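You operate a simulated robot arm through the tools that you are given. There is no shell and no other tool. Be economical: measure what you need, move in short steps, check, and stop when the job is done.

You run a simulated two-armed robot. Do the job below in one go: nothing can be reset, and whatever is moved stays where it is left.

TASK
Mix the two tubes in the shaker, then latch the white-capped one in the cool box.
Fine: work the lever till no dye lies at the bottom; the blue block ends under the lever again; the tube stands in a hole of the box; the other stays in the shaker. Set down upright: what you pick out. Where these are worked on the way, their far stop is far enough and under half their travel is too little: blue block.

Only the result counts: the job must be done as asked and must still hold three seconds after the hand-in. Knocking over, shifting, dropping, spilling or breaking anything else fails it.

THE ROBOT
Two 6-joint arms with two-finger parallel grippers on one trunk, on a base that drives. Base frame: it is fixed to the floor where the robot stands at the start and does not move with it; the origin is under the middle of the robot, x ahead of it, y to its left, z up; the surface under the hand at the start is at about z = 0.9. Lengths are in m, angles in rad, forces in N, time in s.
The left shoulder is at the start at [0.28, 0.185, 1.23], the right one opposite. With the tool pointing down near the work surface each hand reaches from about 0.52 to 0.92 m from the robot's upright axis, wherever it stands, measured 20 degrees to its own side. Places, roughly: back left hole of the tube block [0.8, -0.3, 0.9]; back right hole of the tube block [0.8, -0.4, 0.9]; blue block [0.6, 0, 0.9]; cool box lid [1, -0.4, 1.2]; front left hole of the tube block [0.8, -0.3, 0.9]; front right hole of the tube block [0.8, -0.4, 0.9]; latch [0.6, -0.4, 1]; left hole of the shaker [0.7, 0, 0.9]; right hole of the shaker [0.7, 0, 0.9]. Payload 1.57 kg a hand.
The TCP of each hand is the grasp point between the finger pads, 0.03 m short of the fingertips. In the tool frame z runs along the fingers and y along their closing line. The gripper opens to 0.08 m. The fingers are 0.017 m wide and 0.012 m thick; the gripper's body (0.04 by 0.082 m) begins 0.08 m behind the TCP.
Orientation is that of the tool frame in the base frame, as a unit quaternion [x, y, z, w]. With the fingers straight down and closing along the base's y, the tool's x points along the base's -x, its y along +y and its z along -z.

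THE INTERFACE
- The arms move only by the tool step_arm. It takes "left_deltas", "right_deltas" or both (then of equal length, played together; a hand with none holds still); each is a list of rows, each an object (a shift or turn left out is 0, a gripper value left out holds the last) with "travel": the shift along the base's x, y, z in m, a list of three; "turn": the turn, a rotation vector about the base's x, y, z in rad, a list of three. In form: [{"travel": [dx, dy, dz], "turn": [rx, ry, rz]}, ...]. A call has 1 to 10 rows; each row is the pose to reach, as a shift and turn from the pose commanded when the call began. "left_hand" and "right_hand" are, for a hand that has rows, the gripper command, from -1 (shut) to 1 (fully open), values between in proportion, set as the call begins (left out, the last holds). Each row takes 0.2 s and may step no farther than 0.05 m and 0.15 rad from the row before; otherwise, or with a gripper value out of range, the whole call is refused. Where a pose cannot be reached the arm comes as near as it can. A force on the tool above 90 N (or 10 N above the force at the start of the call, whichever is more), or a blocked arm, ends the call early, and 0.2 s more pass. Each finger travels about 0.153 m/s and halts on what it meets, pressing with about 36 N; the grip force reading is that of the motor and also rises with nothing between the fingers. The clock runs only during rows and for 0.2 s after the last one: add rows that repeat a pose to give the fingers time. It gives the time, the measured TCP pose, the force on the tool (base axes), the opening and the grip force at its end, in the units of the frame above (readings bear some noise), with the torque about the TCP (base axes, N m) and any sound that the robot's microphone picked up.
- Cameras (640 x 400 px; columns grow to the right, rows downward): "scene" is now at [0.2275, -0.0277, 1.664]; the picture's right is [-0.40, -0.92, 0.00], its down [-0.71, 0.31, -0.63] and it looks along [0.58, -0.25, -0.78] (base axes); focal length 214 px, centre (320, 200). "left" rides on the left gripper at [0.072, 0.007, -0.122] in its tool frame; the picture's right is [-0.09, 1.00, 0.00], its down [-0.84, -0.08, -0.54] and it looks along [-0.54, -0.05, 0.84] (tool axes); focal length 238 px, centre (320, 200). "right" rides on the right gripper at [0.072, -0.007, -0.122] in its tool frame; the picture's right is [0.09, 1.00, 0.00], its down [-0.84, 0.08, -0.54] and it looks along [-0.54, 0.05, 0.84] (tool axes); focal length 238 px, centre (320, 200). There is no depth. A picture from a camera that has moved, and an enlarged one, comes with that camera's place and axes in the base frame and with its lens.
- snapshot(camera): a new picture of that camera. The clock stands still meanwhile.
- lift_body(by): slides the trunk up (or, below 0, down) by that many m; the arms and the scene camera ride with it, the base frame stays. It gives what a move gives, with no picture.
- drive_base(legs): drives the robot by 1 to 6 legs, each [ahead, turn to the left] in m and rad, along the robot's own axes; the way and the turn of a leg run together, so that a leg with both is an arc; at most 1.5 m and 3.142 rad a leg. The arms and the cameras ride along, it lands a little off, and it stops where it bumps. It gives what a move gives.
- pan_tilt(pan, tilt): turns the head with the scene camera to pan (to the left, within 1.501 rad either way) and tilt (down, from -0.506 to 1.204), counted from straight ahead of the robot. It gives what a move gives.
- zoom(camera, box): a new picture of the part [left, top, right, bottom] of that camera's present view, enlarged. The clock stands still meanwhile.
- sign_off(): hands the job in; it is judged then, once.

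Go step by step. Nothing tells you exact positions but the pictures and the camera data: compare them with the known pose of the tool, close in by small moves and look again before you grip or let go. The budget is 120 turns and 88 pictures, counting those below and the enlarged ones. Unless the task says otherwise, let go and move clear before handing in.

The tools are called as name(argument=value, ...) on one line, values as JSON. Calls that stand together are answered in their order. step_arm: Moves the arms, as the interface text tells. Its arguments: {"type":"object","properties":{"left_deltas":{"type":"array"},"left_hand":{"type":"number"},"right_deltas":{"type":"array"},"right_hand":{"type":"number"}},"required":[]} The other tools are called the same way: lift_body (by) slides the trunk up or down; drive_base (legs) drives the base; pan_tilt (pan, tilt) turns the head that bears the scene camera; snapshot (camera) takes a picture; zoom (camera, box) takes an enlarged picture of a part of a camera's view; sign_off () hands the job in.

At the start:

```text
t: 0.0
left_eef_pos: [0.5588, 0.0413, 1.4924]
left_tcp_rot: [0.0, 1.0, 0.0, 0.0]
left_wrist_force: [-0.1, 0.1, -0.2]
left_wrist_torque: [0.0, 0.03, 0.01]
left_grip_width: 0.0798
left_grip_force: 0.2
right_eef_pos: [0.4752, -0.3801, 1.4543]
right_tcp_rot: [0.0, 1.0, 0.0, 0.0]
right_wrist_force: [0.2, 1.1, 1.1]
right_wrist_torque: [0.01, -0.01, -0.02]
right_grip_width: 0.0798
right_grip_force: 0.1
trunk travel left (down, up): [-0.925, 0.065]
robot x, y, heading: [-0.0003, -0.0032, -0.006]
head pan, tilt: [-0.412, 0.892]
```

scene: 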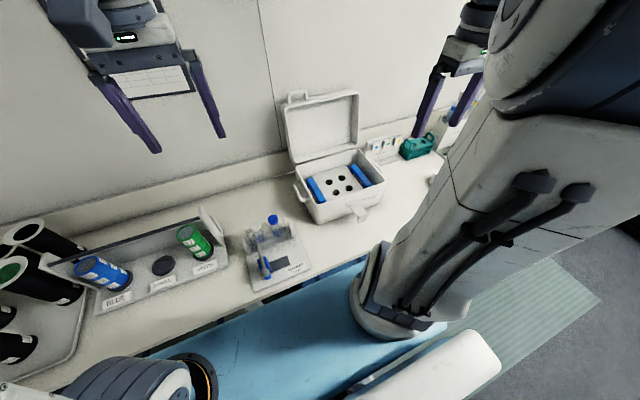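
right: 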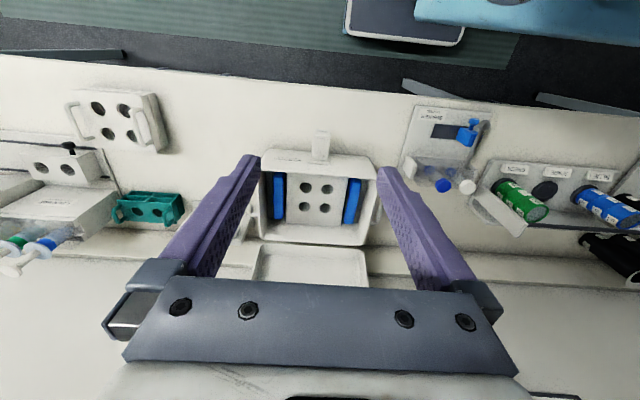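
left: 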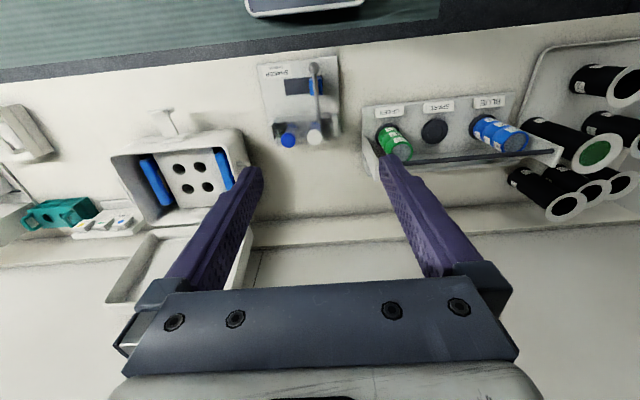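

I see the shaker with two tubes (blue and white caps), a lever and a blue block, and the open cool box to its right. I'll zoom in for details first.

zoom(camera="scene", box=[220, 190, 340, 300])

zoom(camera="left", box=[240, 40, 360, 160])

zoom(camera="scene", box=[270, 80, 400, 240])

```text
3.64 times, centred on (280, 245) of scene
camera zoom: at [0.2275, -0.0277, 1.664], right [-0.4, -0.92, 0.0], down [-0.71, 0.31, -0.63], along [0.58, -0.25, -0.78], focal length 780 px, centre (466, 36)
```

zoom: 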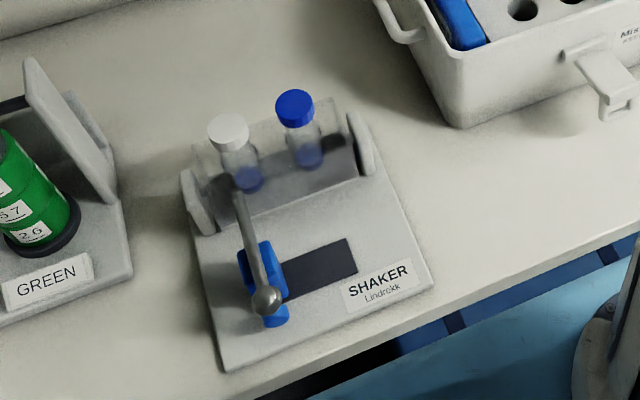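

```text
3.33 times, centred on (300, 100) of left
camera zoom: at [0.4872, 0.0476, 1.6158], right [0.09, 1.0, 0.0], down [0.84, -0.08, 0.54], along [0.54, -0.05, -0.84], focal length 794 px, centre (387, 533)
```

zoom: 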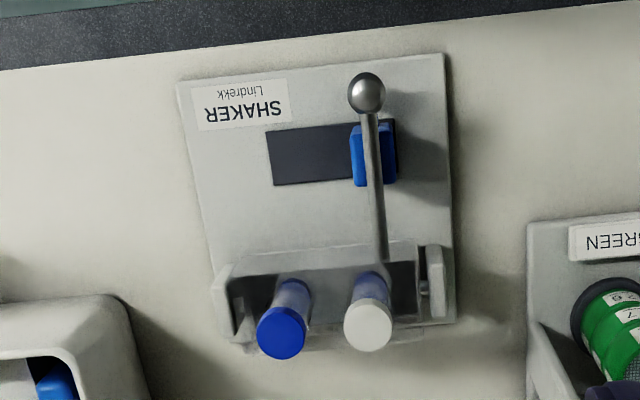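

```text
2.50 times, centred on (335, 160) of scene
camera zoom: at [0.2275, -0.0277, 1.664], right [-0.4, -0.92, 0.0], down [-0.71, 0.31, -0.63], along [0.58, -0.25, -0.78], focal length 536 px, centre (282, 300)
```

zoom: 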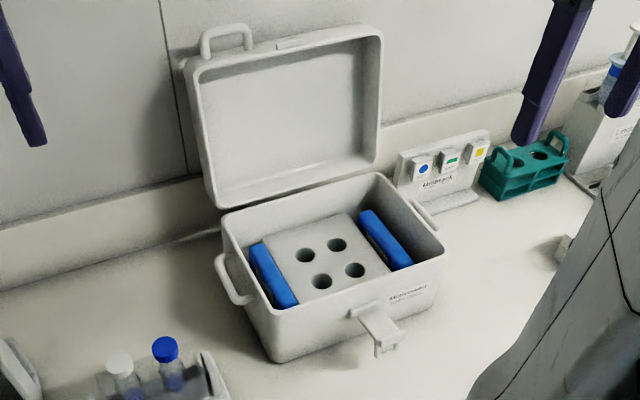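

The block sits in a slot under the lever, with the lever ball at about (0.527, 0.03, 0.99) and the white cap at about (0.68, 0.02, 1.03). I'll lower the left hand for a closer view of the block.

step_arm(left_deltas=[{"travel": [-0.01, 0, -0.05]}, {"travel": [-0.02, 0, -0.1]}, {"travel": [-0.03, 0, -0.15]}, {"travel": [-0.04, 0, -0.2]}, {"travel": [-0.05, 0, -0.25]}])

snapshot(camera="left")

zoom(camera="scene", box=[240, 200, 320, 300])

```text
refused: row 1 steps farther than a row can; nothing moved
```

```text
81 pictures are left
camera left: at [0.4872, 0.0476, 1.6158], right [0.09, 1.0, 0.0], down [0.84, -0.08, 0.54], along [0.54, -0.05, -0.84], focal length 238 px, centre (320, 200)
```

left: 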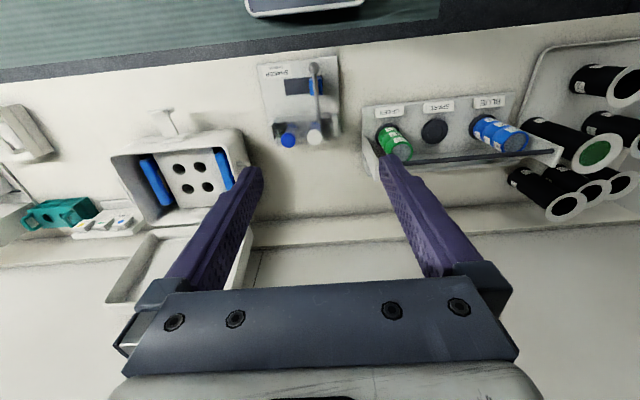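

```text
4.00 times, centred on (280, 250) of scene
camera zoom: at [0.2275, -0.0277, 1.664], right [-0.4, -0.92, 0.0], down [-0.71, 0.31, -0.63], along [0.58, -0.25, -0.78], focal length 858 px, centre (480, 0)
```

zoom: 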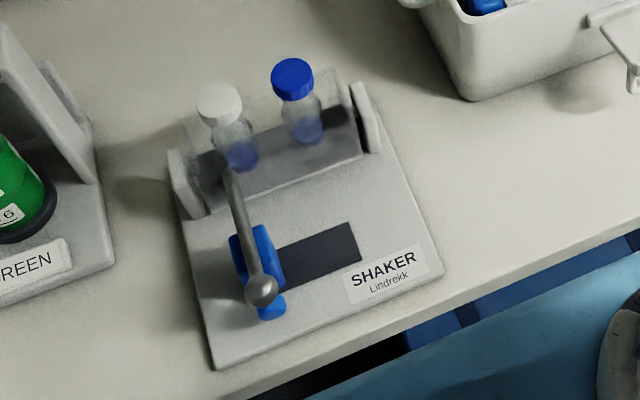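

The first move was refused because the step was slightly too long. I'll repeat it with shorter steps.

step_arm(left_deltas=[{"travel": [-0.008, 0, -0.045]}, {"travel": [-0.016, 0, -0.09]}, {"travel": [-0.024, 0, -0.135]}, {"travel": [-0.032, 0, -0.18]}, {"travel": [-0.04, 0, -0.225]}, {"travel": [-0.048, 0, -0.27]}])

zoom(camera="left", box=[200, 40, 440, 240])

```text
t: 1.4
left_eef_pos: [0.5115, 0.0402, 1.2211]
left_tcp_rot: [0.0, 1.0, 0.0, 0.001]
left_wrist_force: [0.6, 0.6, 0.0]
left_wrist_torque: [-0.03, 0.01, -0.04]
left_grip_width: 0.0801
left_grip_force: 0.2
right_eef_pos: [0.4762, -0.3801, 1.4548]
right_tcp_rot: [0.0, 1.0, 0.0, 0.0]
right_wrist_force: [0.5, 0.3, -0.5]
right_wrist_torque: [0.01, 0.0, 0.02]
right_grip_width: 0.0801
right_grip_force: 0.1
trunk travel left (down, up): [-0.925, 0.065]
robot x, y, heading: [-0.0032, -0.0013, -0.003]
head pan, tilt: [-0.412, 0.892]
```

```text
2.00 times, centred on (320, 140) of left
camera zoom: at [0.4391, 0.0469, 1.3445], right [0.09, 1.0, 0.0], down [0.84, -0.08, 0.54], along [0.54, -0.05, -0.84], focal length 477 px, centre (320, 320)
```

zoom: 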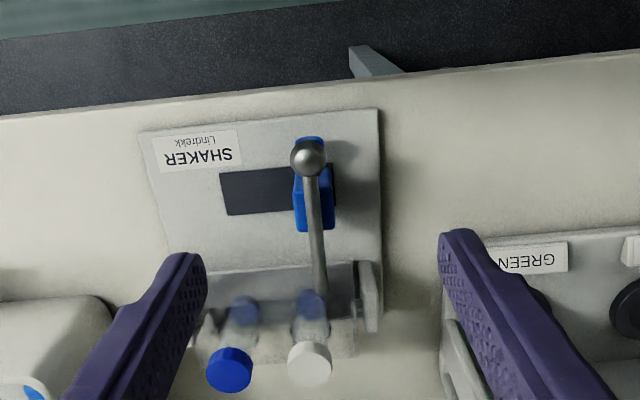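

The block seems to have a tab at its front. I'll yaw the left hand -90° and view it from the left side, which also sets the fingers to close along x.

step_arm(left_deltas=[{"travel": [0.005, 0.012, 0], "turn": [0, 0, -0.145]}, {"travel": [0.01, 0.024, 0], "turn": [0, 0, -0.29]}, {"travel": [0.015, 0.036, 0], "turn": [0, 0, -0.435]}, {"travel": [0.02, 0.048, 0], "turn": [0, 0, -0.58]}, {"travel": [0.025, 0.06, 0], "turn": [0, 0, -0.725]}, {"travel": [0.03, 0.072, -0.02], "turn": [0, 0, -0.87]}, {"travel": [0.035, 0.084, -0.04], "turn": [0, 0, -1.015]}, {"travel": [0.04, 0.096, -0.06], "turn": [0, 0, -1.16]}, {"travel": [0.045, 0.11, -0.08], "turn": [0, 0, -1.305]}, {"travel": [0.05, 0.12, -0.08], "turn": [0, 0, -1.45]}])

snapshot(camera="left")

```text
t: 3.6
left_eef_pos: [0.5618, 0.1602, 1.1423]
left_tcp_rot: [0.663, 0.748, 0.0, 0.0]
left_wrist_force: [0.2, 0.1, -0.3]
left_wrist_torque: [0.04, 0.0, 0.02]
left_grip_width: 0.0802
left_grip_force: 0.1
right_eef_pos: [0.4761, -0.3809, 1.4549]
right_tcp_rot: [0.0, 1.0, 0.0, 0.0]
right_wrist_force: [0.0, 0.1, -0.4]
right_wrist_torque: [-0.03, 0.01, -0.04]
right_grip_width: 0.08
right_grip_force: 0.0
trunk travel left (down, up): [-0.925, 0.065]
robot x, y, heading: [0.0028, -0.0012, -0.003]
head pan, tilt: [-0.412, 0.892]
```

```text
78 pictures are left
camera left: at [0.5596, 0.2331, 1.2654], right [1.0, 0.03, 0.0], down [0.02, -0.84, 0.54], along [0.01, -0.54, -0.84], focal length 238 px, centre (320, 200)
```

left: 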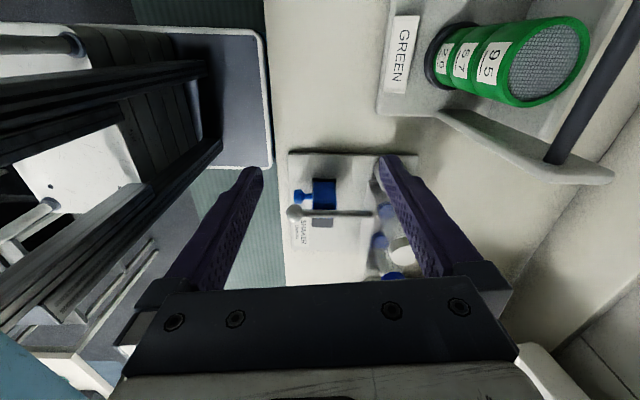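

zoom(camera="left", box=[270, 140, 430, 290])

```text
2.67 times, centred on (350, 215) of left
camera zoom: at [0.5596, 0.2331, 1.2654], right [1.0, 0.03, 0.0], down [0.02, -0.84, 0.54], along [0.01, -0.54, -0.84], focal length 636 px, centre (240, 160)
```

zoom: 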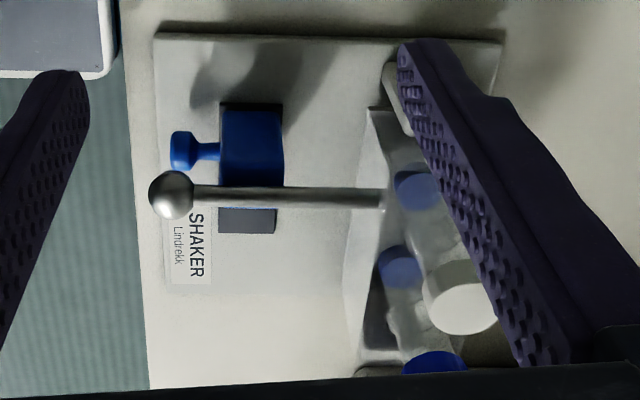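

The block has a knob at its front, at about (0.529, 0.033, 0.946), right under the lever ball at (0.526, 0.032, 0.989). I'll bring the left hand to the front and tilt it forward so the fingers can grip the knob beneath the ball.

step_arm(left_deltas=[{"travel": [-0.01, -0.012, 0.01], "turn": [0, 0, 0.145]}, {"travel": [-0.02, -0.024, 0.02], "turn": [0, 0, 0.29]}, {"travel": [-0.03, -0.036, 0.02], "turn": [0, 0, 0.435]}, {"travel": [-0.045, -0.048, 0.02], "turn": [0, 0, 0.58]}, {"travel": [-0.06, -0.06, 0.02], "turn": [0, 0, 0.725]}, {"travel": [-0.075, -0.072, 0.02], "turn": [0, 0, 0.87]}, {"travel": [-0.09, -0.084, 0.02], "turn": [0, 0, 1.015]}, {"travel": [-0.105, -0.096, 0.02], "turn": [0, 0, 1.16]}, {"travel": [-0.12, -0.112, 0.02], "turn": [0, 0, 1.305]}, {"travel": [-0.13, -0.127, 0.02], "turn": [0, 0, 1.45]}])

step_arm(left_deltas=[{"travel": [0, 0, 0], "turn": [0, -0.13, 0]}, {"travel": [0, 0, 0], "turn": [0, -0.26, 0]}, {"travel": [0, 0, -0.02], "turn": [0, -0.39, 0]}, {"travel": [0, 0, -0.04], "turn": [0, -0.52, 0]}, {"travel": [0, 0, -0.06], "turn": [0, -0.65, 0]}, {"travel": [0, 0, -0.08], "turn": [0, -0.785, 0]}])

snapshot(camera="left")

```text
t: 5.8
left_eef_pos: [0.4493, 0.0159, 1.1678]
left_tcp_rot: [-0.001, 1.0, 0.001, -0.001]
left_wrist_force: [-0.3, 0.3, -0.1]
left_wrist_torque: [-0.01, 0.02, 0.0]
left_grip_width: 0.08
left_grip_force: 0.0
left hand out of reach, approached as far as the arm can: row 5, 6, 7, 8, 9, 10
right_eef_pos: [0.4747, -0.3798, 1.4539]
right_tcp_rot: [0.0, 1.0, 0.0, 0.0]
right_wrist_force: [-0.4, -0.1, 0.4]
right_wrist_torque: [0.02, 0.01, 0.01]
right_grip_width: 0.0797
right_grip_force: 0.0
trunk travel left (down, up): [-0.925, 0.065]
robot x, y, heading: [0.0012, 0.0043, 0.001]
head pan, tilt: [-0.412, 0.892]
```

```text
t: 6.7
left_eef_pos: [0.4765, -0.0391, 1.1583]
left_tcp_rot: [0.031, 0.977, -0.001, 0.211]
left_wrist_force: [-5.3, 21.5, 79.1]
left_wrist_torque: [-1.22, 9.55, -2.65]
left_grip_width: 0.0801
left_grip_force: 0.1
left hand out of reach, approached as far as the arm can: row 1, 2, 3, 4
right_eef_pos: [0.4759, -0.381, 1.455]
right_tcp_rot: [0.0, 1.0, 0.0, 0.0]
right_wrist_force: [-0.2, 0.8, 0.2]
right_wrist_torque: [-0.02, -0.04, 0.01]
right_grip_width: 0.0797
right_grip_force: 0.0
trunk travel left (down, up): [-0.925, 0.065]
robot x, y, heading: [-0.0013, -0.0017, -0.0]
head pan, tilt: [-0.412, 0.892]
stopped in row 4 (left hand): the force on the tool passed its limit at 371 N (the readings are from after the stop); the commanded pose is now the measured one
```

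```text
76 pictures are left
camera left: at [0.3605, -0.027, 1.2417], right [0.14, 0.99, 0.05], down [0.53, -0.12, 0.84], along [0.83, -0.09, -0.54], focal length 238 px, centre (320, 200)
```

left: 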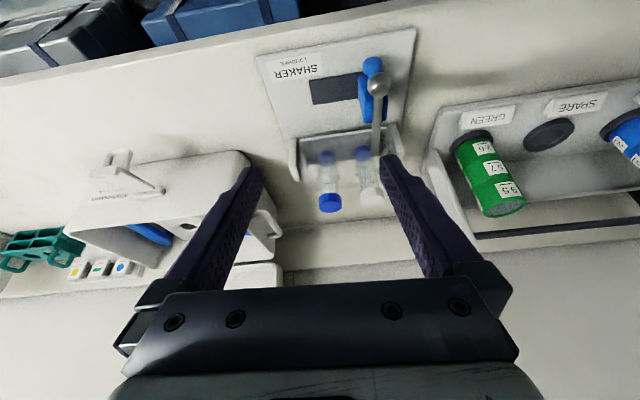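

The arm folded onto the robot itself, so there isn't enough room here. I'll lift the hand off, undo the tilt and then drive the base back.

step_arm(left_deltas=[{"travel": [0.03, 0.02, 0.02], "turn": [0, 0.1, 0]}, {"travel": [0.04, 0.04, 0.06], "turn": [0, 0.2, 0]}, {"travel": [0.04, 0.06, 0.1], "turn": [0, 0.3, 0]}, {"travel": [0.04, 0.08, 0.13], "turn": [0, 0.42, 0]}])

drive_base(legs=[[-0.2, 0]])

```text
t: 7.7
left_eef_pos: [0.5165, 0.0392, 1.2868]
left_tcp_rot: [0.029, 1.0, -0.005, 0.002]
left_wrist_force: [0.2, -0.7, -0.6]
left_wrist_torque: [-0.03, 0.0, 0.01]
left_grip_width: 0.0797
left_grip_force: 0.0
right_eef_pos: [0.4762, -0.3801, 1.4555]
right_tcp_rot: [0.0, 1.0, -0.001, 0.001]
right_wrist_force: [0.4, 0.6, 0.0]
right_wrist_torque: [0.0, 0.01, -0.01]
right_grip_width: 0.08
right_grip_force: 0.0
trunk travel left (down, up): [-0.925, 0.065]
robot x, y, heading: [0.0021, -0.0003, -0.002]
head pan, tilt: [-0.412, 0.892]
```

```text
t: 9.3
left_eef_pos: [0.3167, 0.0391, 1.2871]
left_tcp_rot: [0.029, 1.0, -0.004, 0.002]
left_wrist_force: [1.8, 0.1, -0.1]
left_wrist_torque: [0.01, 0.05, -0.01]
left_grip_width: 0.0801
left_grip_force: 0.1
right_eef_pos: [0.2758, -0.3813, 1.4538]
right_tcp_rot: [0.001, 1.0, -0.001, 0.0]
right_wrist_force: [0.2, -0.9, 0.0]
right_wrist_torque: [0.04, 0.03, -0.01]
right_grip_width: 0.0799
right_grip_force: 0.0
trunk travel left (down, up): [-0.925, 0.065]
robot x, y, heading: [-0.2018, -0.0002, -0.0]
head pan, tilt: [-0.412, 0.892]
```

Next I'll move the left hand in front of the knob and tilt it 45° there.

step_arm(left_deltas=[{"travel": [0.01, -0.006, -0.02], "turn": [0, -0.11, 0.058]}, {"travel": [0.02, -0.006, -0.04], "turn": [0, -0.25, 0.058]}, {"travel": [0.03, -0.006, -0.07], "turn": [0, -0.39, 0.056]}, {"travel": [0.045, -0.006, -0.1], "turn": [0, -0.53, 0.055]}, {"travel": [0.065, -0.006, -0.13], "turn": [0, -0.66, 0.053]}, {"travel": [0.085, -0.006, -0.16], "turn": [0, -0.785, 0.053]}, {"travel": [0.1, -0.006, -0.195], "turn": [0, -0.785, 0.053]}, {"travel": [0.123, -0.006, -0.227], "turn": [0, -0.785, 0.053]}])

snapshot(camera="left")

snapshot(camera="scene")

```text
t: 11.1
left_eef_pos: [0.475, 0.0018, 1.097]
left_tcp_rot: [0.005, 0.925, 0.022, 0.378]
left_wrist_force: [-0.1, 0.3, -0.6]
left_wrist_torque: [-0.02, 0.01, -0.03]
left_grip_width: 0.0801
left_grip_force: 0.0
left hand out of reach, approached as far as the arm can: row 4, 5, 6, 7, 8
right_eef_pos: [0.2752, -0.38, 1.4542]
right_tcp_rot: [0.0, 1.0, -0.001, 0.001]
right_wrist_force: [0.1, 0.5, -0.3]
right_wrist_torque: [-0.03, -0.03, 0.01]
right_grip_width: 0.08
right_grip_force: 0.1
trunk travel left (down, up): [-0.925, 0.065]
robot x, y, heading: [-0.1999, 0.0, 0.001]
head pan, tilt: [-0.412, 0.892]
```

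```text
75 pictures are left
camera left: at [0.3374, 0.0059, 1.1359], right [0.06, 0.99, 0.11], down [0.22, -0.12, 0.97], along [0.97, -0.03, -0.22], focal length 238 px, centre (320, 200)
```

left: 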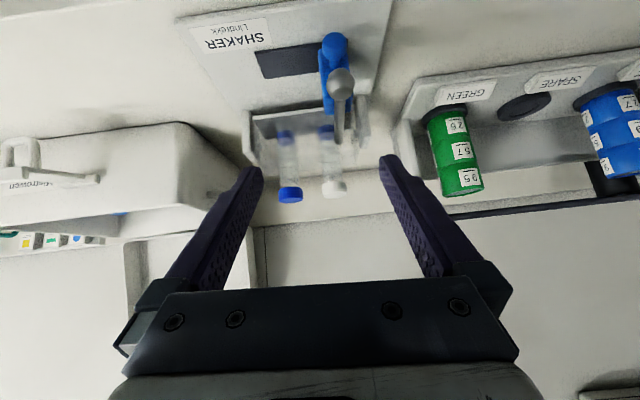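

```text
74 pictures are left
camera scene: at [0.0271, -0.0275, 1.664], right [-0.4, -0.92, 0.0], down [-0.71, 0.31, -0.63], along [0.58, -0.25, -0.78], focal length 214 px, centre (320, 200)
```

scene: 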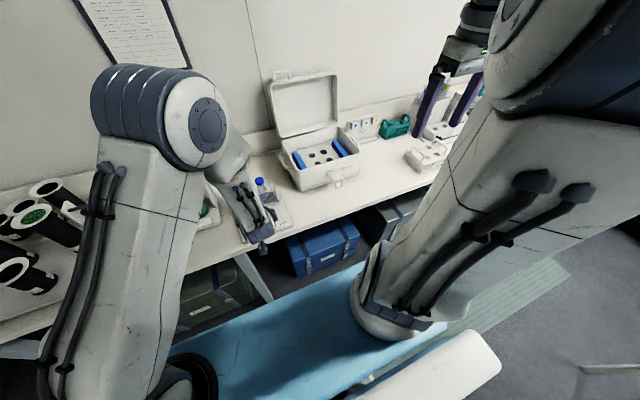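

The arm is still too folded, so I'll back up a little more and retry the pose.

drive_base(legs=[[-0.13, 0]])

step_arm(left_deltas=[{"travel": [0.01, 0.01, 0.0]}, {"travel": [0.02, 0.02, 0]}, {"travel": [0.03, 0.03, 0]}])

```text
t: 12.4
left_eef_pos: [0.343, 0.0018, 1.0987]
left_tcp_rot: [0.005, 0.926, 0.021, 0.378]
left_wrist_force: [-0.1, -0.4, -0.1]
left_wrist_torque: [-0.02, 0.03, -0.01]
left_grip_width: 0.0798
left_grip_force: 0.0
right_eef_pos: [0.143, -0.3804, 1.4548]
right_tcp_rot: [0.0, 1.0, -0.001, -0.001]
right_wrist_force: [-0.7, -0.6, 0.3]
right_wrist_torque: [0.04, 0.04, -0.03]
right_grip_width: 0.08
right_grip_force: 0.2
trunk travel left (down, up): [-0.925, 0.065]
robot x, y, heading: [-0.3311, 0.0002, 0.001]
head pan, tilt: [-0.412, 0.892]
```

```text
t: 13.2
left_eef_pos: [0.373, 0.0323, 1.0991]
left_tcp_rot: [0.005, 0.926, 0.022, 0.377]
left_wrist_force: [0.0, 1.2, 0.2]
left_wrist_torque: [0.01, 0.03, 0.04]
left_grip_width: 0.0802
left_grip_force: 0.0
right_eef_pos: [0.143, -0.38, 1.4552]
right_tcp_rot: [0.0, 1.0, 0.0, 0.0]
right_wrist_force: [0.0, -0.1, -0.4]
right_wrist_torque: [0.02, 0.02, -0.03]
right_grip_width: 0.08
right_grip_force: 0.1
trunk travel left (down, up): [-0.925, 0.065]
robot x, y, heading: [-0.3322, 0.0005, 0.001]
head pan, tilt: [-0.412, 0.892]
```

Now I'll go to the approach point and straighten the small roll error on the way.

step_arm(left_deltas=[{"travel": [0.03, 0, -0.03], "turn": [-0.044, -0.01, -0.008]}, {"travel": [0.055, 0, -0.053], "turn": [-0.044, -0.01, -0.008]}, {"travel": [0.077, 0.001, -0.074], "turn": [-0.044, -0.01, -0.008]}])

snapshot(camera="left")

```text
t: 14.0
left_eef_pos: [0.456, 0.0289, 1.0246]
left_tcp_rot: [0.001, 0.925, 0.005, 0.38]
left_wrist_force: [0.7, -0.4, 0.6]
left_wrist_torque: [0.01, 0.01, -0.02]
left_grip_width: 0.0802
left_grip_force: 0.1
left hand out of reach, approached as far as the arm can: row 1, 2, 3
right_eef_pos: [0.1436, -0.3799, 1.455]
right_tcp_rot: [0.001, 1.0, 0.0, 0.0]
right_wrist_force: [-0.5, -0.3, 0.2]
right_wrist_torque: [0.0, -0.02, 0.03]
right_grip_width: 0.0802
right_grip_force: 0.0
trunk travel left (down, up): [-0.925, 0.065]
robot x, y, heading: [-0.3311, 0.0021, 0.006]
head pan, tilt: [-0.412, 0.892]
```

```text
73 pictures are left
camera left: at [0.3184, 0.0348, 1.0635], right [0.06, 1.0, 0.07], down [0.21, -0.09, 0.97], along [0.97, -0.05, -0.22], focal length 238 px, centre (320, 200)
```

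left: 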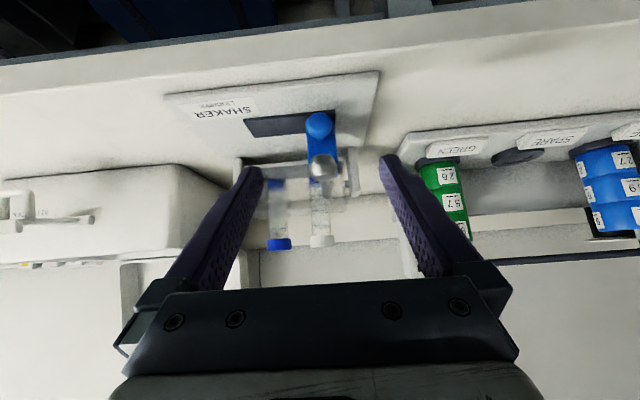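

The knob sits at about y 0.03, z 0.941. I'll come in along the finger axis and stop just short to look.

step_arm(left_deltas=[{"travel": [0.02, 0, -0.025]}, {"travel": [0.04, 0, -0.047]}, {"travel": [0.04, 0, -0.047]}])

snapshot(camera="left")

```text
t: 14.8
left_eef_pos: [0.4948, 0.0293, 0.9795]
left_tcp_rot: [0.0, 0.924, 0.0, 0.382]
left_wrist_force: [0.1, 0.4, -0.1]
left_wrist_torque: [0.0, 0.01, -0.02]
left_grip_width: 0.08
left_grip_force: 0.0
right_eef_pos: [0.1435, -0.3804, 1.4549]
right_tcp_rot: [0.0, 1.0, 0.0, 0.0]
right_wrist_force: [-0.1, 0.9, -0.8]
right_wrist_torque: [0.0, 0.02, -0.02]
right_grip_width: 0.08
right_grip_force: 0.1
trunk travel left (down, up): [-0.925, 0.065]
robot x, y, heading: [-0.3315, 0.0033, -0.001]
head pan, tilt: [-0.412, 0.892]
```

```text
72 pictures are left
camera left: at [0.3576, 0.0354, 1.0159], right [0.07, 1.0, 0.06], down [0.21, -0.08, 0.97], along [0.98, -0.05, -0.21], focal length 238 px, centre (320, 200)
```

left: 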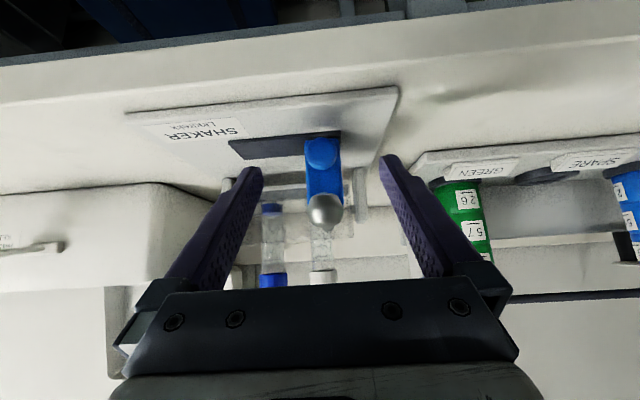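

The approach is lined up, so I'll close in and grip the knob.

step_arm(left_deltas=[{"travel": [0.012, 0, -0.012]}, {"travel": [0.023, 0.001, -0.0245]}, {"travel": [0.023, 0.001, -0.0245]}])

step_arm(left_deltas=[{"travel": [0, 0, 0]}, {"travel": [0, 0, 0]}, {"travel": [0, 0, 0]}], left_hand=-1)

snapshot(camera="left")

```text
t: 15.6
left_eef_pos: [0.5184, 0.0291, 0.955]
left_tcp_rot: [0.001, 0.924, 0.0, 0.382]
left_wrist_force: [0.2, -0.3, 0.4]
left_wrist_torque: [-0.01, 0.0, -0.02]
left_grip_width: 0.0802
left_grip_force: 0.0
right_eef_pos: [0.1432, -0.3797, 1.4547]
right_tcp_rot: [0.0, 1.0, 0.001, 0.0]
right_wrist_force: [-0.2, 0.4, -0.2]
right_wrist_torque: [0.04, 0.0, 0.03]
right_grip_width: 0.0799
right_grip_force: 0.0
trunk travel left (down, up): [-0.925, 0.065]
robot x, y, heading: [-0.3333, 0.0011, -0.001]
head pan, tilt: [-0.412, 0.892]
```

```text
t: 16.4
left_eef_pos: [0.5169, 0.029, 0.9549]
left_tcp_rot: [0.0, 0.924, 0.001, 0.383]
left_wrist_force: [0.4, -0.6, -1.6]
left_wrist_torque: [0.03, -0.07, 0.0]
left_grip_width: 0.0231
left_grip_force: 35.4
right_eef_pos: [0.1436, -0.3809, 1.4555]
right_tcp_rot: [0.0, 1.0, 0.001, 0.0]
right_wrist_force: [-0.8, 0.0, 0.6]
right_wrist_torque: [0.02, 0.03, 0.02]
right_grip_width: 0.0797
right_grip_force: 0.0
trunk travel left (down, up): [-0.925, 0.065]
robot x, y, heading: [-0.3312, 0.0016, -0.001]
head pan, tilt: [-0.412, 0.892]
```

```text
71 pictures are left
camera left: at [0.3804, 0.036, 0.9917], right [0.07, 1.0, 0.07], down [0.21, -0.08, 0.97], along [0.98, -0.05, -0.21], focal length 238 px, centre (320, 200)
```

left: 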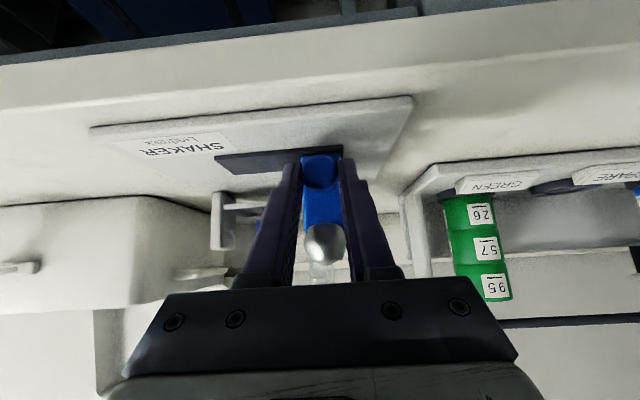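

The knob is gripped at 23 mm. Now I'll slide the block toward -y.

step_arm(left_deltas=[{"travel": [0, -0.01, 0]}, {"travel": [0, -0.02, 0]}, {"travel": [0, -0.03, 0]}, {"travel": [0, -0.04, 0]}])

snapshot(camera="left")

```text
t: 17.4
left_eef_pos: [0.5182, -0.0102, 0.956]
left_tcp_rot: [0.001, 0.924, 0.0, 0.382]
left_wrist_force: [3.1, 0.6, -2.4]
left_wrist_torque: [0.0, -0.11, 0.11]
left_grip_width: 0.0227
left_grip_force: 35.4
right_eef_pos: [0.144, -0.3798, 1.4542]
right_tcp_rot: [0.0, 1.0, 0.0, 0.0]
right_wrist_force: [0.3, -0.7, 0.6]
right_wrist_torque: [-0.02, 0.0, 0.02]
right_grip_width: 0.0802
right_grip_force: 0.0
trunk travel left (down, up): [-0.925, 0.065]
robot x, y, heading: [-0.3298, 0.0018, 0.003]
head pan, tilt: [-0.412, 0.892]
```

```text
70 pictures are left
camera left: at [0.3805, -0.0037, 0.9917], right [0.07, 1.0, 0.07], down [0.21, -0.08, 0.97], along [0.98, -0.05, -0.21], focal length 238 px, centre (320, 200)
```

left: 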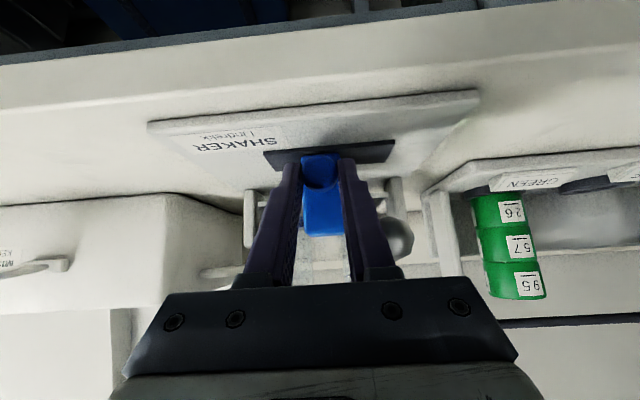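

The block moved 40 mm with the hand, and a bit of slot is left. I'll continue gently.

step_arm(left_deltas=[{"travel": [0, -0.006, 0]}, {"travel": [0, -0.012, 0]}])

step_arm(left_deltas=[{"travel": [0, -0.004, 0]}, {"travel": [0, -0.008, 0]}])

snapshot(camera="left")

```text
t: 18.0
left_eef_pos: [0.518, -0.0212, 0.9549]
left_tcp_rot: [0.0, 0.924, 0.001, 0.382]
left_wrist_force: [4.4, 0.0, -4.0]
left_wrist_torque: [0.08, -0.01, 0.05]
left_grip_width: 0.0231
left_grip_force: 35.4
right_eef_pos: [0.1437, -0.3799, 1.4552]
right_tcp_rot: [0.0, 1.0, 0.001, 0.0]
right_wrist_force: [0.7, 0.3, -0.3]
right_wrist_torque: [-0.02, 0.02, 0.04]
right_grip_width: 0.0801
right_grip_force: 0.0
trunk travel left (down, up): [-0.925, 0.065]
robot x, y, heading: [-0.3321, 0.0051, -0.001]
head pan, tilt: [-0.412, 0.892]
```

```text
t: 18.6
left_eef_pos: [0.5176, -0.0306, 0.9547]
left_tcp_rot: [0.001, 0.924, -0.001, 0.382]
left_wrist_force: [6.4, -0.9, -4.1]
left_wrist_torque: [-0.01, 0.09, 0.05]
left_grip_width: 0.023
left_grip_force: 35.2
right_eef_pos: [0.1446, -0.38, 1.4543]
right_tcp_rot: [0.0, 1.0, 0.0, 0.0]
right_wrist_force: [0.2, 0.8, -0.1]
right_wrist_torque: [0.02, -0.02, 0.02]
right_grip_width: 0.0798
right_grip_force: 0.1
trunk travel left (down, up): [-0.925, 0.065]
robot x, y, heading: [-0.3331, 0.0002, -0.0]
head pan, tilt: [-0.412, 0.892]
```

```text
69 pictures are left
camera left: at [0.3805, -0.0235, 0.9917], right [0.07, 1.0, 0.07], down [0.21, -0.08, 0.97], along [0.98, -0.05, -0.21], focal length 238 px, centre (320, 200)
```

left: 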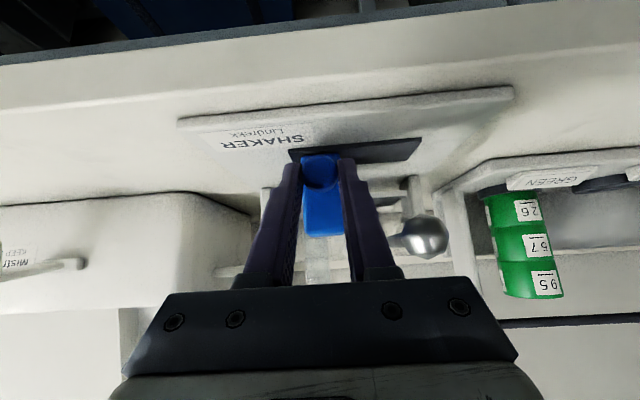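

It's nearly at the slot's end. A few small steps more should reach the stop.

step_arm(left_deltas=[{"travel": [0, -0.003, 0]}, {"travel": [0, -0.006, 0]}, {"travel": [0, -0.006, 0]}])

step_arm(left_deltas=[{"travel": [0, -0.003, 0]}, {"travel": [0, -0.006, 0]}, {"travel": [0, -0.006, 0]}])

snapshot(camera="left")

```text
t: 19.4
left_eef_pos: [0.5178, -0.035, 0.9546]
left_tcp_rot: [-0.001, 0.924, 0.0, 0.381]
left_wrist_force: [6.1, 4.2, -3.6]
left_wrist_torque: [0.12, -0.02, 0.03]
left_grip_width: 0.0229
left_grip_force: 35.9
right_eef_pos: [0.144, -0.3809, 1.4541]
right_tcp_rot: [0.0, 1.0, 0.0, 0.0]
right_wrist_force: [0.1, 0.2, 0.4]
right_wrist_torque: [0.0, 0.03, -0.04]
right_grip_width: 0.0801
right_grip_force: 0.0
trunk travel left (down, up): [-0.925, 0.065]
robot x, y, heading: [-0.3331, -0.0005, -0.0]
head pan, tilt: [-0.412, 0.892]
```

```text
t: 20.2
left_eef_pos: [0.5186, -0.0353, 0.9539]
left_tcp_rot: [-0.005, 0.924, 0.002, 0.382]
left_wrist_force: [-3.5, 38.0, 3.1]
left_wrist_torque: [0.58, -0.23, 0.71]
left_grip_width: 0.0231
left_grip_force: 35.5
right_eef_pos: [0.1434, -0.3784, 1.4547]
right_tcp_rot: [0.0, 1.0, 0.0, 0.0]
right_wrist_force: [0.5, 0.1, -0.1]
right_wrist_torque: [0.04, -0.01, -0.02]
right_grip_width: 0.0802
right_grip_force: 0.2
trunk travel left (down, up): [-0.925, 0.065]
robot x, y, heading: [-0.3314, -0.0009, 0.003]
head pan, tilt: [-0.412, 0.892]
```

```text
68 pictures are left
camera left: at [0.3805, -0.0309, 0.9919], right [0.06, 1.0, 0.06], down [0.21, -0.08, 0.97], along [0.98, -0.04, -0.21], focal length 238 px, centre (320, 200)
```

left: 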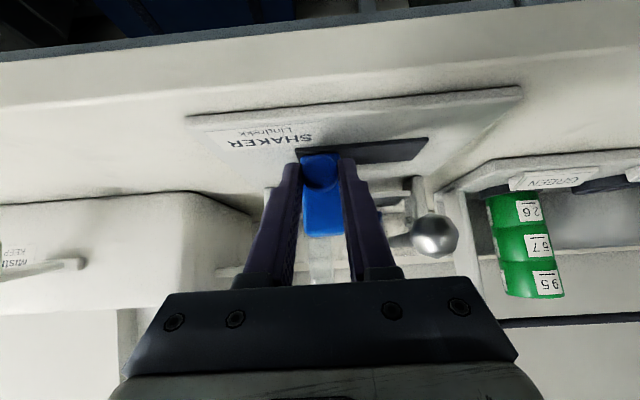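

The force shows the block at its far stop, after 65 mm of travel. I'll release the pressure, open partway and back out.

step_arm(left_deltas=[{"travel": [0, 0.006, 0]}, {"travel": [0, 0.006, 0]}])

step_arm(left_deltas=[{"travel": [0, 0, 0]}, {"travel": [0, 0, 0]}], left_hand=0.2)

step_arm(left_deltas=[{"travel": [-0.02, 0, 0.02]}, {"travel": [-0.04, 0, 0.04]}, {"travel": [-0.05, 0, 0.07]}, {"travel": [-0.05, 0, 0.11]}])

snapshot(camera="left")

```text
t: 20.8
left_eef_pos: [0.5169, -0.036, 0.9544]
left_tcp_rot: [0.001, 0.925, -0.001, 0.381]
left_wrist_force: [2.2, 17.9, -6.5]
left_wrist_torque: [0.21, 0.14, 0.3]
left_grip_width: 0.0228
left_grip_force: 35.2
right_eef_pos: [0.1432, -0.3793, 1.4541]
right_tcp_rot: [0.001, 1.0, 0.0, 0.0]
right_wrist_force: [0.1, -0.9, 0.2]
right_wrist_torque: [0.03, 0.04, -0.02]
right_grip_width: 0.08
right_grip_force: 0.1
trunk travel left (down, up): [-0.925, 0.065]
robot x, y, heading: [-0.3294, 0.0002, -0.002]
head pan, tilt: [-0.412, 0.892]
```

```text
t: 21.4
left_eef_pos: [0.5179, -0.0372, 0.9558]
left_tcp_rot: [0.001, 0.924, 0.0, 0.383]
left_wrist_force: [0.0, 0.0, 0.1]
left_wrist_torque: [-0.02, -0.04, 0.0]
left_grip_width: 0.0477
left_grip_force: 0.0
right_eef_pos: [0.1431, -0.3794, 1.4556]
right_tcp_rot: [0.0, 1.0, 0.0, 0.0]
right_wrist_force: [-0.1, 0.8, 0.4]
right_wrist_torque: [0.02, 0.02, 0.01]
right_grip_width: 0.0802
right_grip_force: 0.0
trunk travel left (down, up): [-0.925, 0.065]
robot x, y, heading: [-0.3308, -0.0012, 0.001]
head pan, tilt: [-0.412, 0.892]
```

```text
t: 22.4
left_eef_pos: [0.4666, -0.0359, 1.0649]
left_tcp_rot: [0.0, 0.924, 0.0, 0.382]
left_wrist_force: [0.8, 0.1, 0.4]
left_wrist_torque: [0.04, -0.02, -0.02]
left_grip_width: 0.0479
left_grip_force: 0.1
right_eef_pos: [0.1434, -0.3791, 1.454]
right_tcp_rot: [0.0, 1.0, 0.0, 0.001]
right_wrist_force: [0.4, -0.2, 0.8]
right_wrist_torque: [0.04, 0.01, 0.0]
right_grip_width: 0.08
right_grip_force: 0.0
trunk travel left (down, up): [-0.925, 0.065]
robot x, y, heading: [-0.3332, 0.0006, -0.002]
head pan, tilt: [-0.412, 0.892]
```

```text
67 pictures are left
camera left: at [0.3294, -0.0292, 1.1016], right [0.07, 1.0, 0.07], down [0.21, -0.08, 0.97], along [0.98, -0.05, -0.21], focal length 238 px, centre (320, 200)
```

left: 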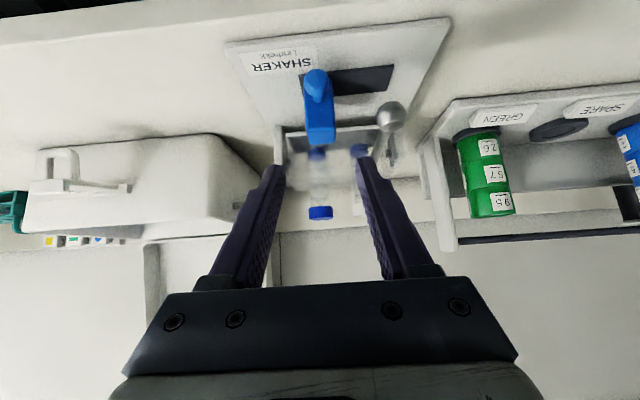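

The block is clear of the lever. Next I'll grip the ball from the front with the same tilt.

step_arm(left_deltas=[{"travel": [-0.01, 0.035, 0.0]}, {"travel": [-0.01, 0.066, 0.0]}, {"travel": [0.01, 0.066, -0.025]}, {"travel": [0.03, 0.066, -0.045]}, {"travel": [0.045, 0.066, -0.063]}, {"travel": [0.045, 0.066, -0.063]}])

snapshot(camera="left")

```text
t: 23.8
left_eef_pos: [0.5128, 0.0294, 1.0018]
left_tcp_rot: [0.0, 0.924, 0.0, 0.382]
left_wrist_force: [0.2, 0.2, 0.2]
left_wrist_torque: [0.0, 0.02, -0.03]
left_grip_width: 0.0479
left_grip_force: 0.1
right_eef_pos: [0.1431, -0.3804, 1.4547]
right_tcp_rot: [0.0, 1.0, 0.0, 0.0]
right_wrist_force: [0.4, 0.0, -0.6]
right_wrist_torque: [0.03, 0.02, 0.03]
right_grip_width: 0.0798
right_grip_force: 0.1
trunk travel left (down, up): [-0.925, 0.065]
robot x, y, heading: [-0.3323, 0.001, -0.001]
head pan, tilt: [-0.412, 0.892]
```

```text
66 pictures are left
camera left: at [0.3754, 0.0365, 1.0385], right [0.07, 1.0, 0.07], down [0.21, -0.08, 0.97], along [0.98, -0.05, -0.21], focal length 238 px, centre (320, 200)
```

left: 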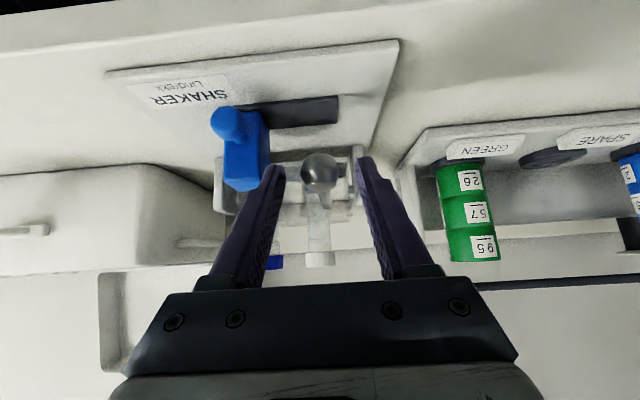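

The ball is centred between the fingers. I'll close and make one careful stroke down.

step_arm(left_deltas=[{"travel": [0, 0, 0]}, {"travel": [0, 0, 0]}], left_hand=-1)

step_arm(left_deltas=[{"travel": [0, 0, -0.01]}, {"travel": [0, 0, -0.02]}, {"travel": [0, 0, -0.03]}])

snapshot(camera="left")

```text
t: 24.4
left_eef_pos: [0.5137, 0.0318, 1.0009]
left_tcp_rot: [0.0, 0.924, 0.0, 0.382]
left_wrist_force: [1.3, 0.8, -1.8]
left_wrist_torque: [0.07, 0.11, -0.01]
left_grip_width: 0.0268
left_grip_force: 37.8
right_eef_pos: [0.1432, -0.3804, 1.4548]
right_tcp_rot: [0.001, 1.0, 0.0, 0.0]
right_wrist_force: [0.4, 0.0, -0.4]
right_wrist_torque: [0.01, -0.03, 0.0]
right_grip_width: 0.0798
right_grip_force: 0.1
trunk travel left (down, up): [-0.925, 0.065]
robot x, y, heading: [-0.3347, 0.0002, -0.001]
head pan, tilt: [-0.412, 0.892]
```

```text
t: 25.2
left_eef_pos: [0.5124, 0.0307, 0.9732]
left_tcp_rot: [0.0, 0.924, 0.0, 0.383]
left_wrist_force: [-2.7, 3.8, 7.7]
left_wrist_torque: [0.09, -0.99, 0.08]
left_grip_width: 0.0267
left_grip_force: 37.6
right_eef_pos: [0.1426, -0.3798, 1.4545]
right_tcp_rot: [0.0, 1.0, 0.0, -0.001]
right_wrist_force: [0.6, 0.3, 0.1]
right_wrist_torque: [-0.01, 0.02, 0.01]
right_grip_width: 0.0801
right_grip_force: 0.0
trunk travel left (down, up): [-0.925, 0.065]
robot x, y, heading: [-0.3337, -0.0001, -0.002]
head pan, tilt: [-0.412, 0.892]
```

```text
65 pictures are left
camera left: at [0.3759, 0.0365, 1.0093], right [0.07, 1.0, 0.06], down [0.21, -0.08, 0.98], along [0.98, -0.05, -0.21], focal length 238 px, centre (320, 200)
```

left: 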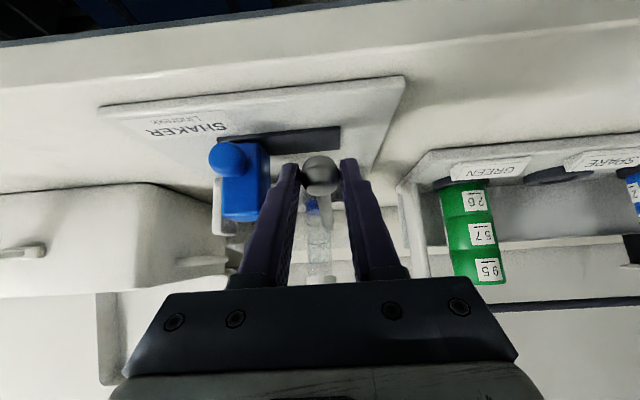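

The lever moves with light resistance. I'll continue toward its stop.

step_arm(left_deltas=[{"travel": [0, 0, -0.006]}, {"travel": [0, 0, -0.012]}])

step_arm(left_deltas=[{"travel": [0, 0, -0.004]}, {"travel": [0, 0, -0.008]}])

snapshot(camera="left")

```text
t: 25.8
left_eef_pos: [0.5147, 0.0309, 0.961]
left_tcp_rot: [0.0, 0.923, 0.0, 0.384]
left_wrist_force: [1.6, 4.1, 9.3]
left_wrist_torque: [0.1, -1.1, 0.05]
left_grip_width: 0.0265
left_grip_force: 37.4
right_eef_pos: [0.1432, -0.3786, 1.4547]
right_tcp_rot: [0.0, 1.0, 0.0, 0.0]
right_wrist_force: [0.3, -0.1, -0.6]
right_wrist_torque: [0.0, 0.03, 0.02]
right_grip_width: 0.0801
right_grip_force: 0.1
trunk travel left (down, up): [-0.925, 0.065]
robot x, y, heading: [-0.3325, -0.0018, 0.001]
head pan, tilt: [-0.412, 0.892]
```

```text
t: 26.4
left_eef_pos: [0.5142, 0.0288, 0.9534]
left_tcp_rot: [0.0, 0.923, -0.001, 0.385]
left_wrist_force: [8.3, 3.5, 10.2]
left_wrist_torque: [0.04, -1.12, 0.04]
left_grip_width: 0.0266
left_grip_force: 37.4
right_eef_pos: [0.1441, -0.3792, 1.4545]
right_tcp_rot: [0.0, 1.0, 0.0, 0.001]
right_wrist_force: [0.1, 0.8, 1.1]
right_wrist_torque: [0.03, -0.03, -0.01]
right_grip_width: 0.0801
right_grip_force: 0.1
trunk travel left (down, up): [-0.925, 0.065]
robot x, y, heading: [-0.3298, -0.0022, 0.003]
head pan, tilt: [-0.412, 0.892]
```

```text
64 pictures are left
camera left: at [0.3768, 0.0365, 0.9897], right [0.07, 1.0, 0.06], down [0.2, -0.08, 0.98], along [0.98, -0.05, -0.21], focal length 238 px, centre (320, 200)
```

left: 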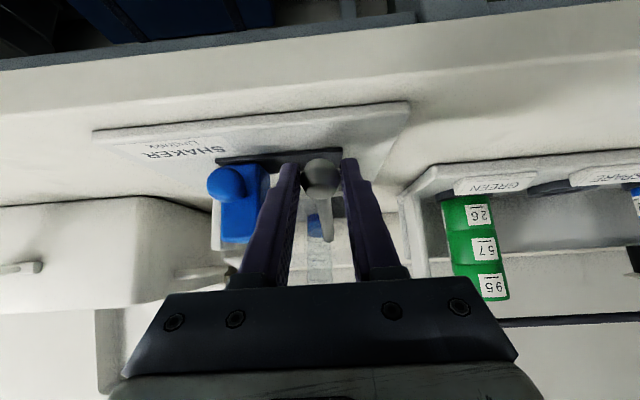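

There's no stop yet after 48 mm. I'll go a little further, following slightly in +x.

step_arm(left_deltas=[{"travel": [0.002, 0, -0.005]}, {"travel": [0.004, 0, -0.01]}])

zoom(camera="left", box=[180, 100, 460, 300])

```text
t: 27.0
left_eef_pos: [0.5155, 0.0297, 0.944]
left_tcp_rot: [0.0, 0.924, 0.0, 0.382]
left_wrist_force: [-7.0, 3.8, 22.1]
left_wrist_torque: [-0.01, -0.37, 0.07]
left_grip_width: 0.0265
left_grip_force: 37.9
right_eef_pos: [0.1425, -0.3794, 1.4554]
right_tcp_rot: [0.0, 1.0, 0.0, 0.001]
right_wrist_force: [0.7, -0.2, 0.0]
right_wrist_torque: [0.05, 0.0, -0.02]
right_grip_width: 0.0802
right_grip_force: 0.0
trunk travel left (down, up): [-0.925, 0.065]
robot x, y, heading: [-0.3315, -0.0015, 0.002]
head pan, tilt: [-0.412, 0.892]
```

```text
2.00 times, centred on (320, 200) of left
camera zoom: at [0.3783, 0.0366, 0.9802], right [0.07, 1.0, 0.07], down [0.21, -0.08, 0.98], along [0.98, -0.05, -0.21], focal length 477 px, centre (320, 200)
```

zoom: 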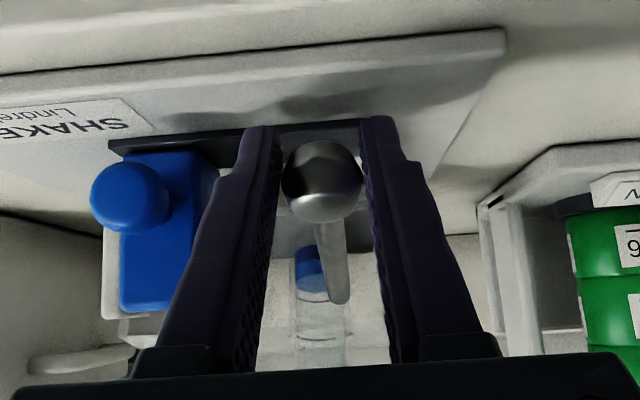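

The force rises here, so this is about the bottom stop. I'll work the lever with several full strokes.

step_arm(left_deltas=[{"travel": [-0.002, 0, 0.028]}, {"travel": [-0.003, 0, 0.055]}, {"travel": [-0.002, 0, 0.028]}, {"travel": [0, 0, 0]}, {"travel": [-0.002, 0, 0.028]}, {"travel": [-0.003, 0, 0.055]}, {"travel": [-0.002, 0, 0.028]}, {"travel": [0, 0, 0]}, {"travel": [-0.002, 0, 0.028]}, {"travel": [-0.003, 0, 0.055]}])

zoom(camera="left", box=[180, 100, 460, 300])

snapshot(camera="scene")

```text
t: 29.2
left_eef_pos: [0.5002, 0.0325, 0.9843]
left_tcp_rot: [0.002, 0.932, 0.002, 0.363]
left_wrist_force: [-26.5, 0.6, -43.1]
left_wrist_torque: [0.11, 0.88, -0.02]
left_grip_width: 0.0
left_grip_force: 21.0
right_eef_pos: [0.1426, -0.3802, 1.4536]
right_tcp_rot: [-0.001, 1.0, -0.001, -0.001]
right_wrist_force: [0.2, -0.3, 1.0]
right_wrist_torque: [0.04, -0.02, -0.02]
right_grip_width: 0.08
right_grip_force: 0.1
trunk travel left (down, up): [-0.925, 0.065]
robot x, y, heading: [-0.3277, -0.0012, -0.004]
head pan, tilt: [-0.412, 0.892]
```

```text
2.00 times, centred on (320, 200) of left
camera zoom: at [0.3648, 0.0391, 1.0264], right [0.07, 1.0, 0.07], down [0.25, -0.08, 0.96], along [0.97, -0.05, -0.26], focal length 477 px, centre (320, 200)
```

zoom: 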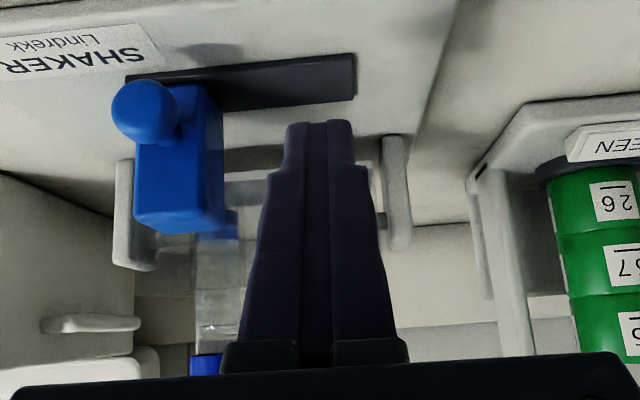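

```text
61 pictures are left
camera scene: at [-0.1053, -0.0272, 1.6634], right [-0.4, -0.92, 0.0], down [-0.71, 0.31, -0.63], along [0.58, -0.25, -0.78], focal length 214 px, centre (320, 200)
```

scene: 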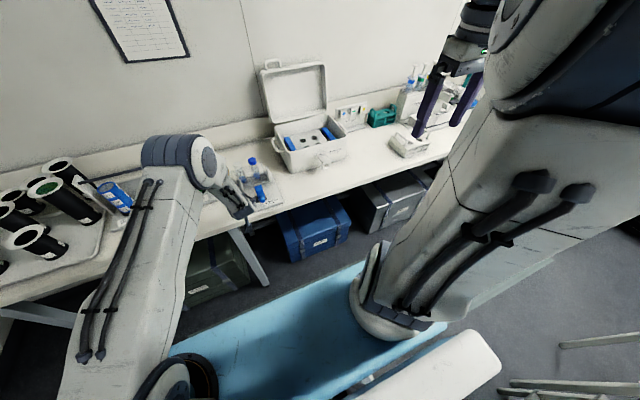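

The ball slipped out and the shut fingers are now beneath it. I'll lower slightly and pull straight back to clear.

step_arm(left_deltas=[{"travel": [0, 0, -0.012]}, {"travel": [-0.03, 0, -0.012]}, {"travel": [-0.06, 0, -0.012]}, {"travel": [-0.07, 0, 0.03]}])

snapshot(camera="left")

```text
t: 30.2
left_eef_pos: [0.451, 0.0252, 1.0318]
left_tcp_rot: [0.001, 0.924, 0.004, 0.382]
left_wrist_force: [0.2, -0.9, 0.3]
left_wrist_torque: [0.0, 0.01, 0.01]
left_grip_width: 0.0002
left_grip_force: 21.4
left hand out of reach, approached as far as the arm can: row 3, 4
right_eef_pos: [0.1435, -0.3804, 1.4549]
right_tcp_rot: [0.0, 1.0, 0.0, 0.0]
right_wrist_force: [-0.1, -0.6, 0.1]
right_wrist_torque: [0.0, -0.01, -0.02]
right_grip_width: 0.08
right_grip_force: 0.0
trunk travel left (down, up): [-0.925, 0.065]
robot x, y, heading: [-0.3303, -0.0008, -0.002]
head pan, tilt: [-0.412, 0.892]
```

```text
60 pictures are left
camera left: at [0.3142, 0.0306, 1.0686], right [0.06, 1.0, 0.07], down [0.21, -0.09, 0.97], along [0.98, -0.05, -0.22], focal length 238 px, centre (320, 200)
```

left: 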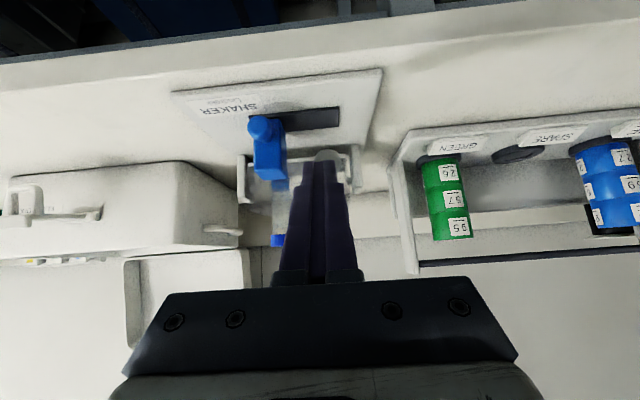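

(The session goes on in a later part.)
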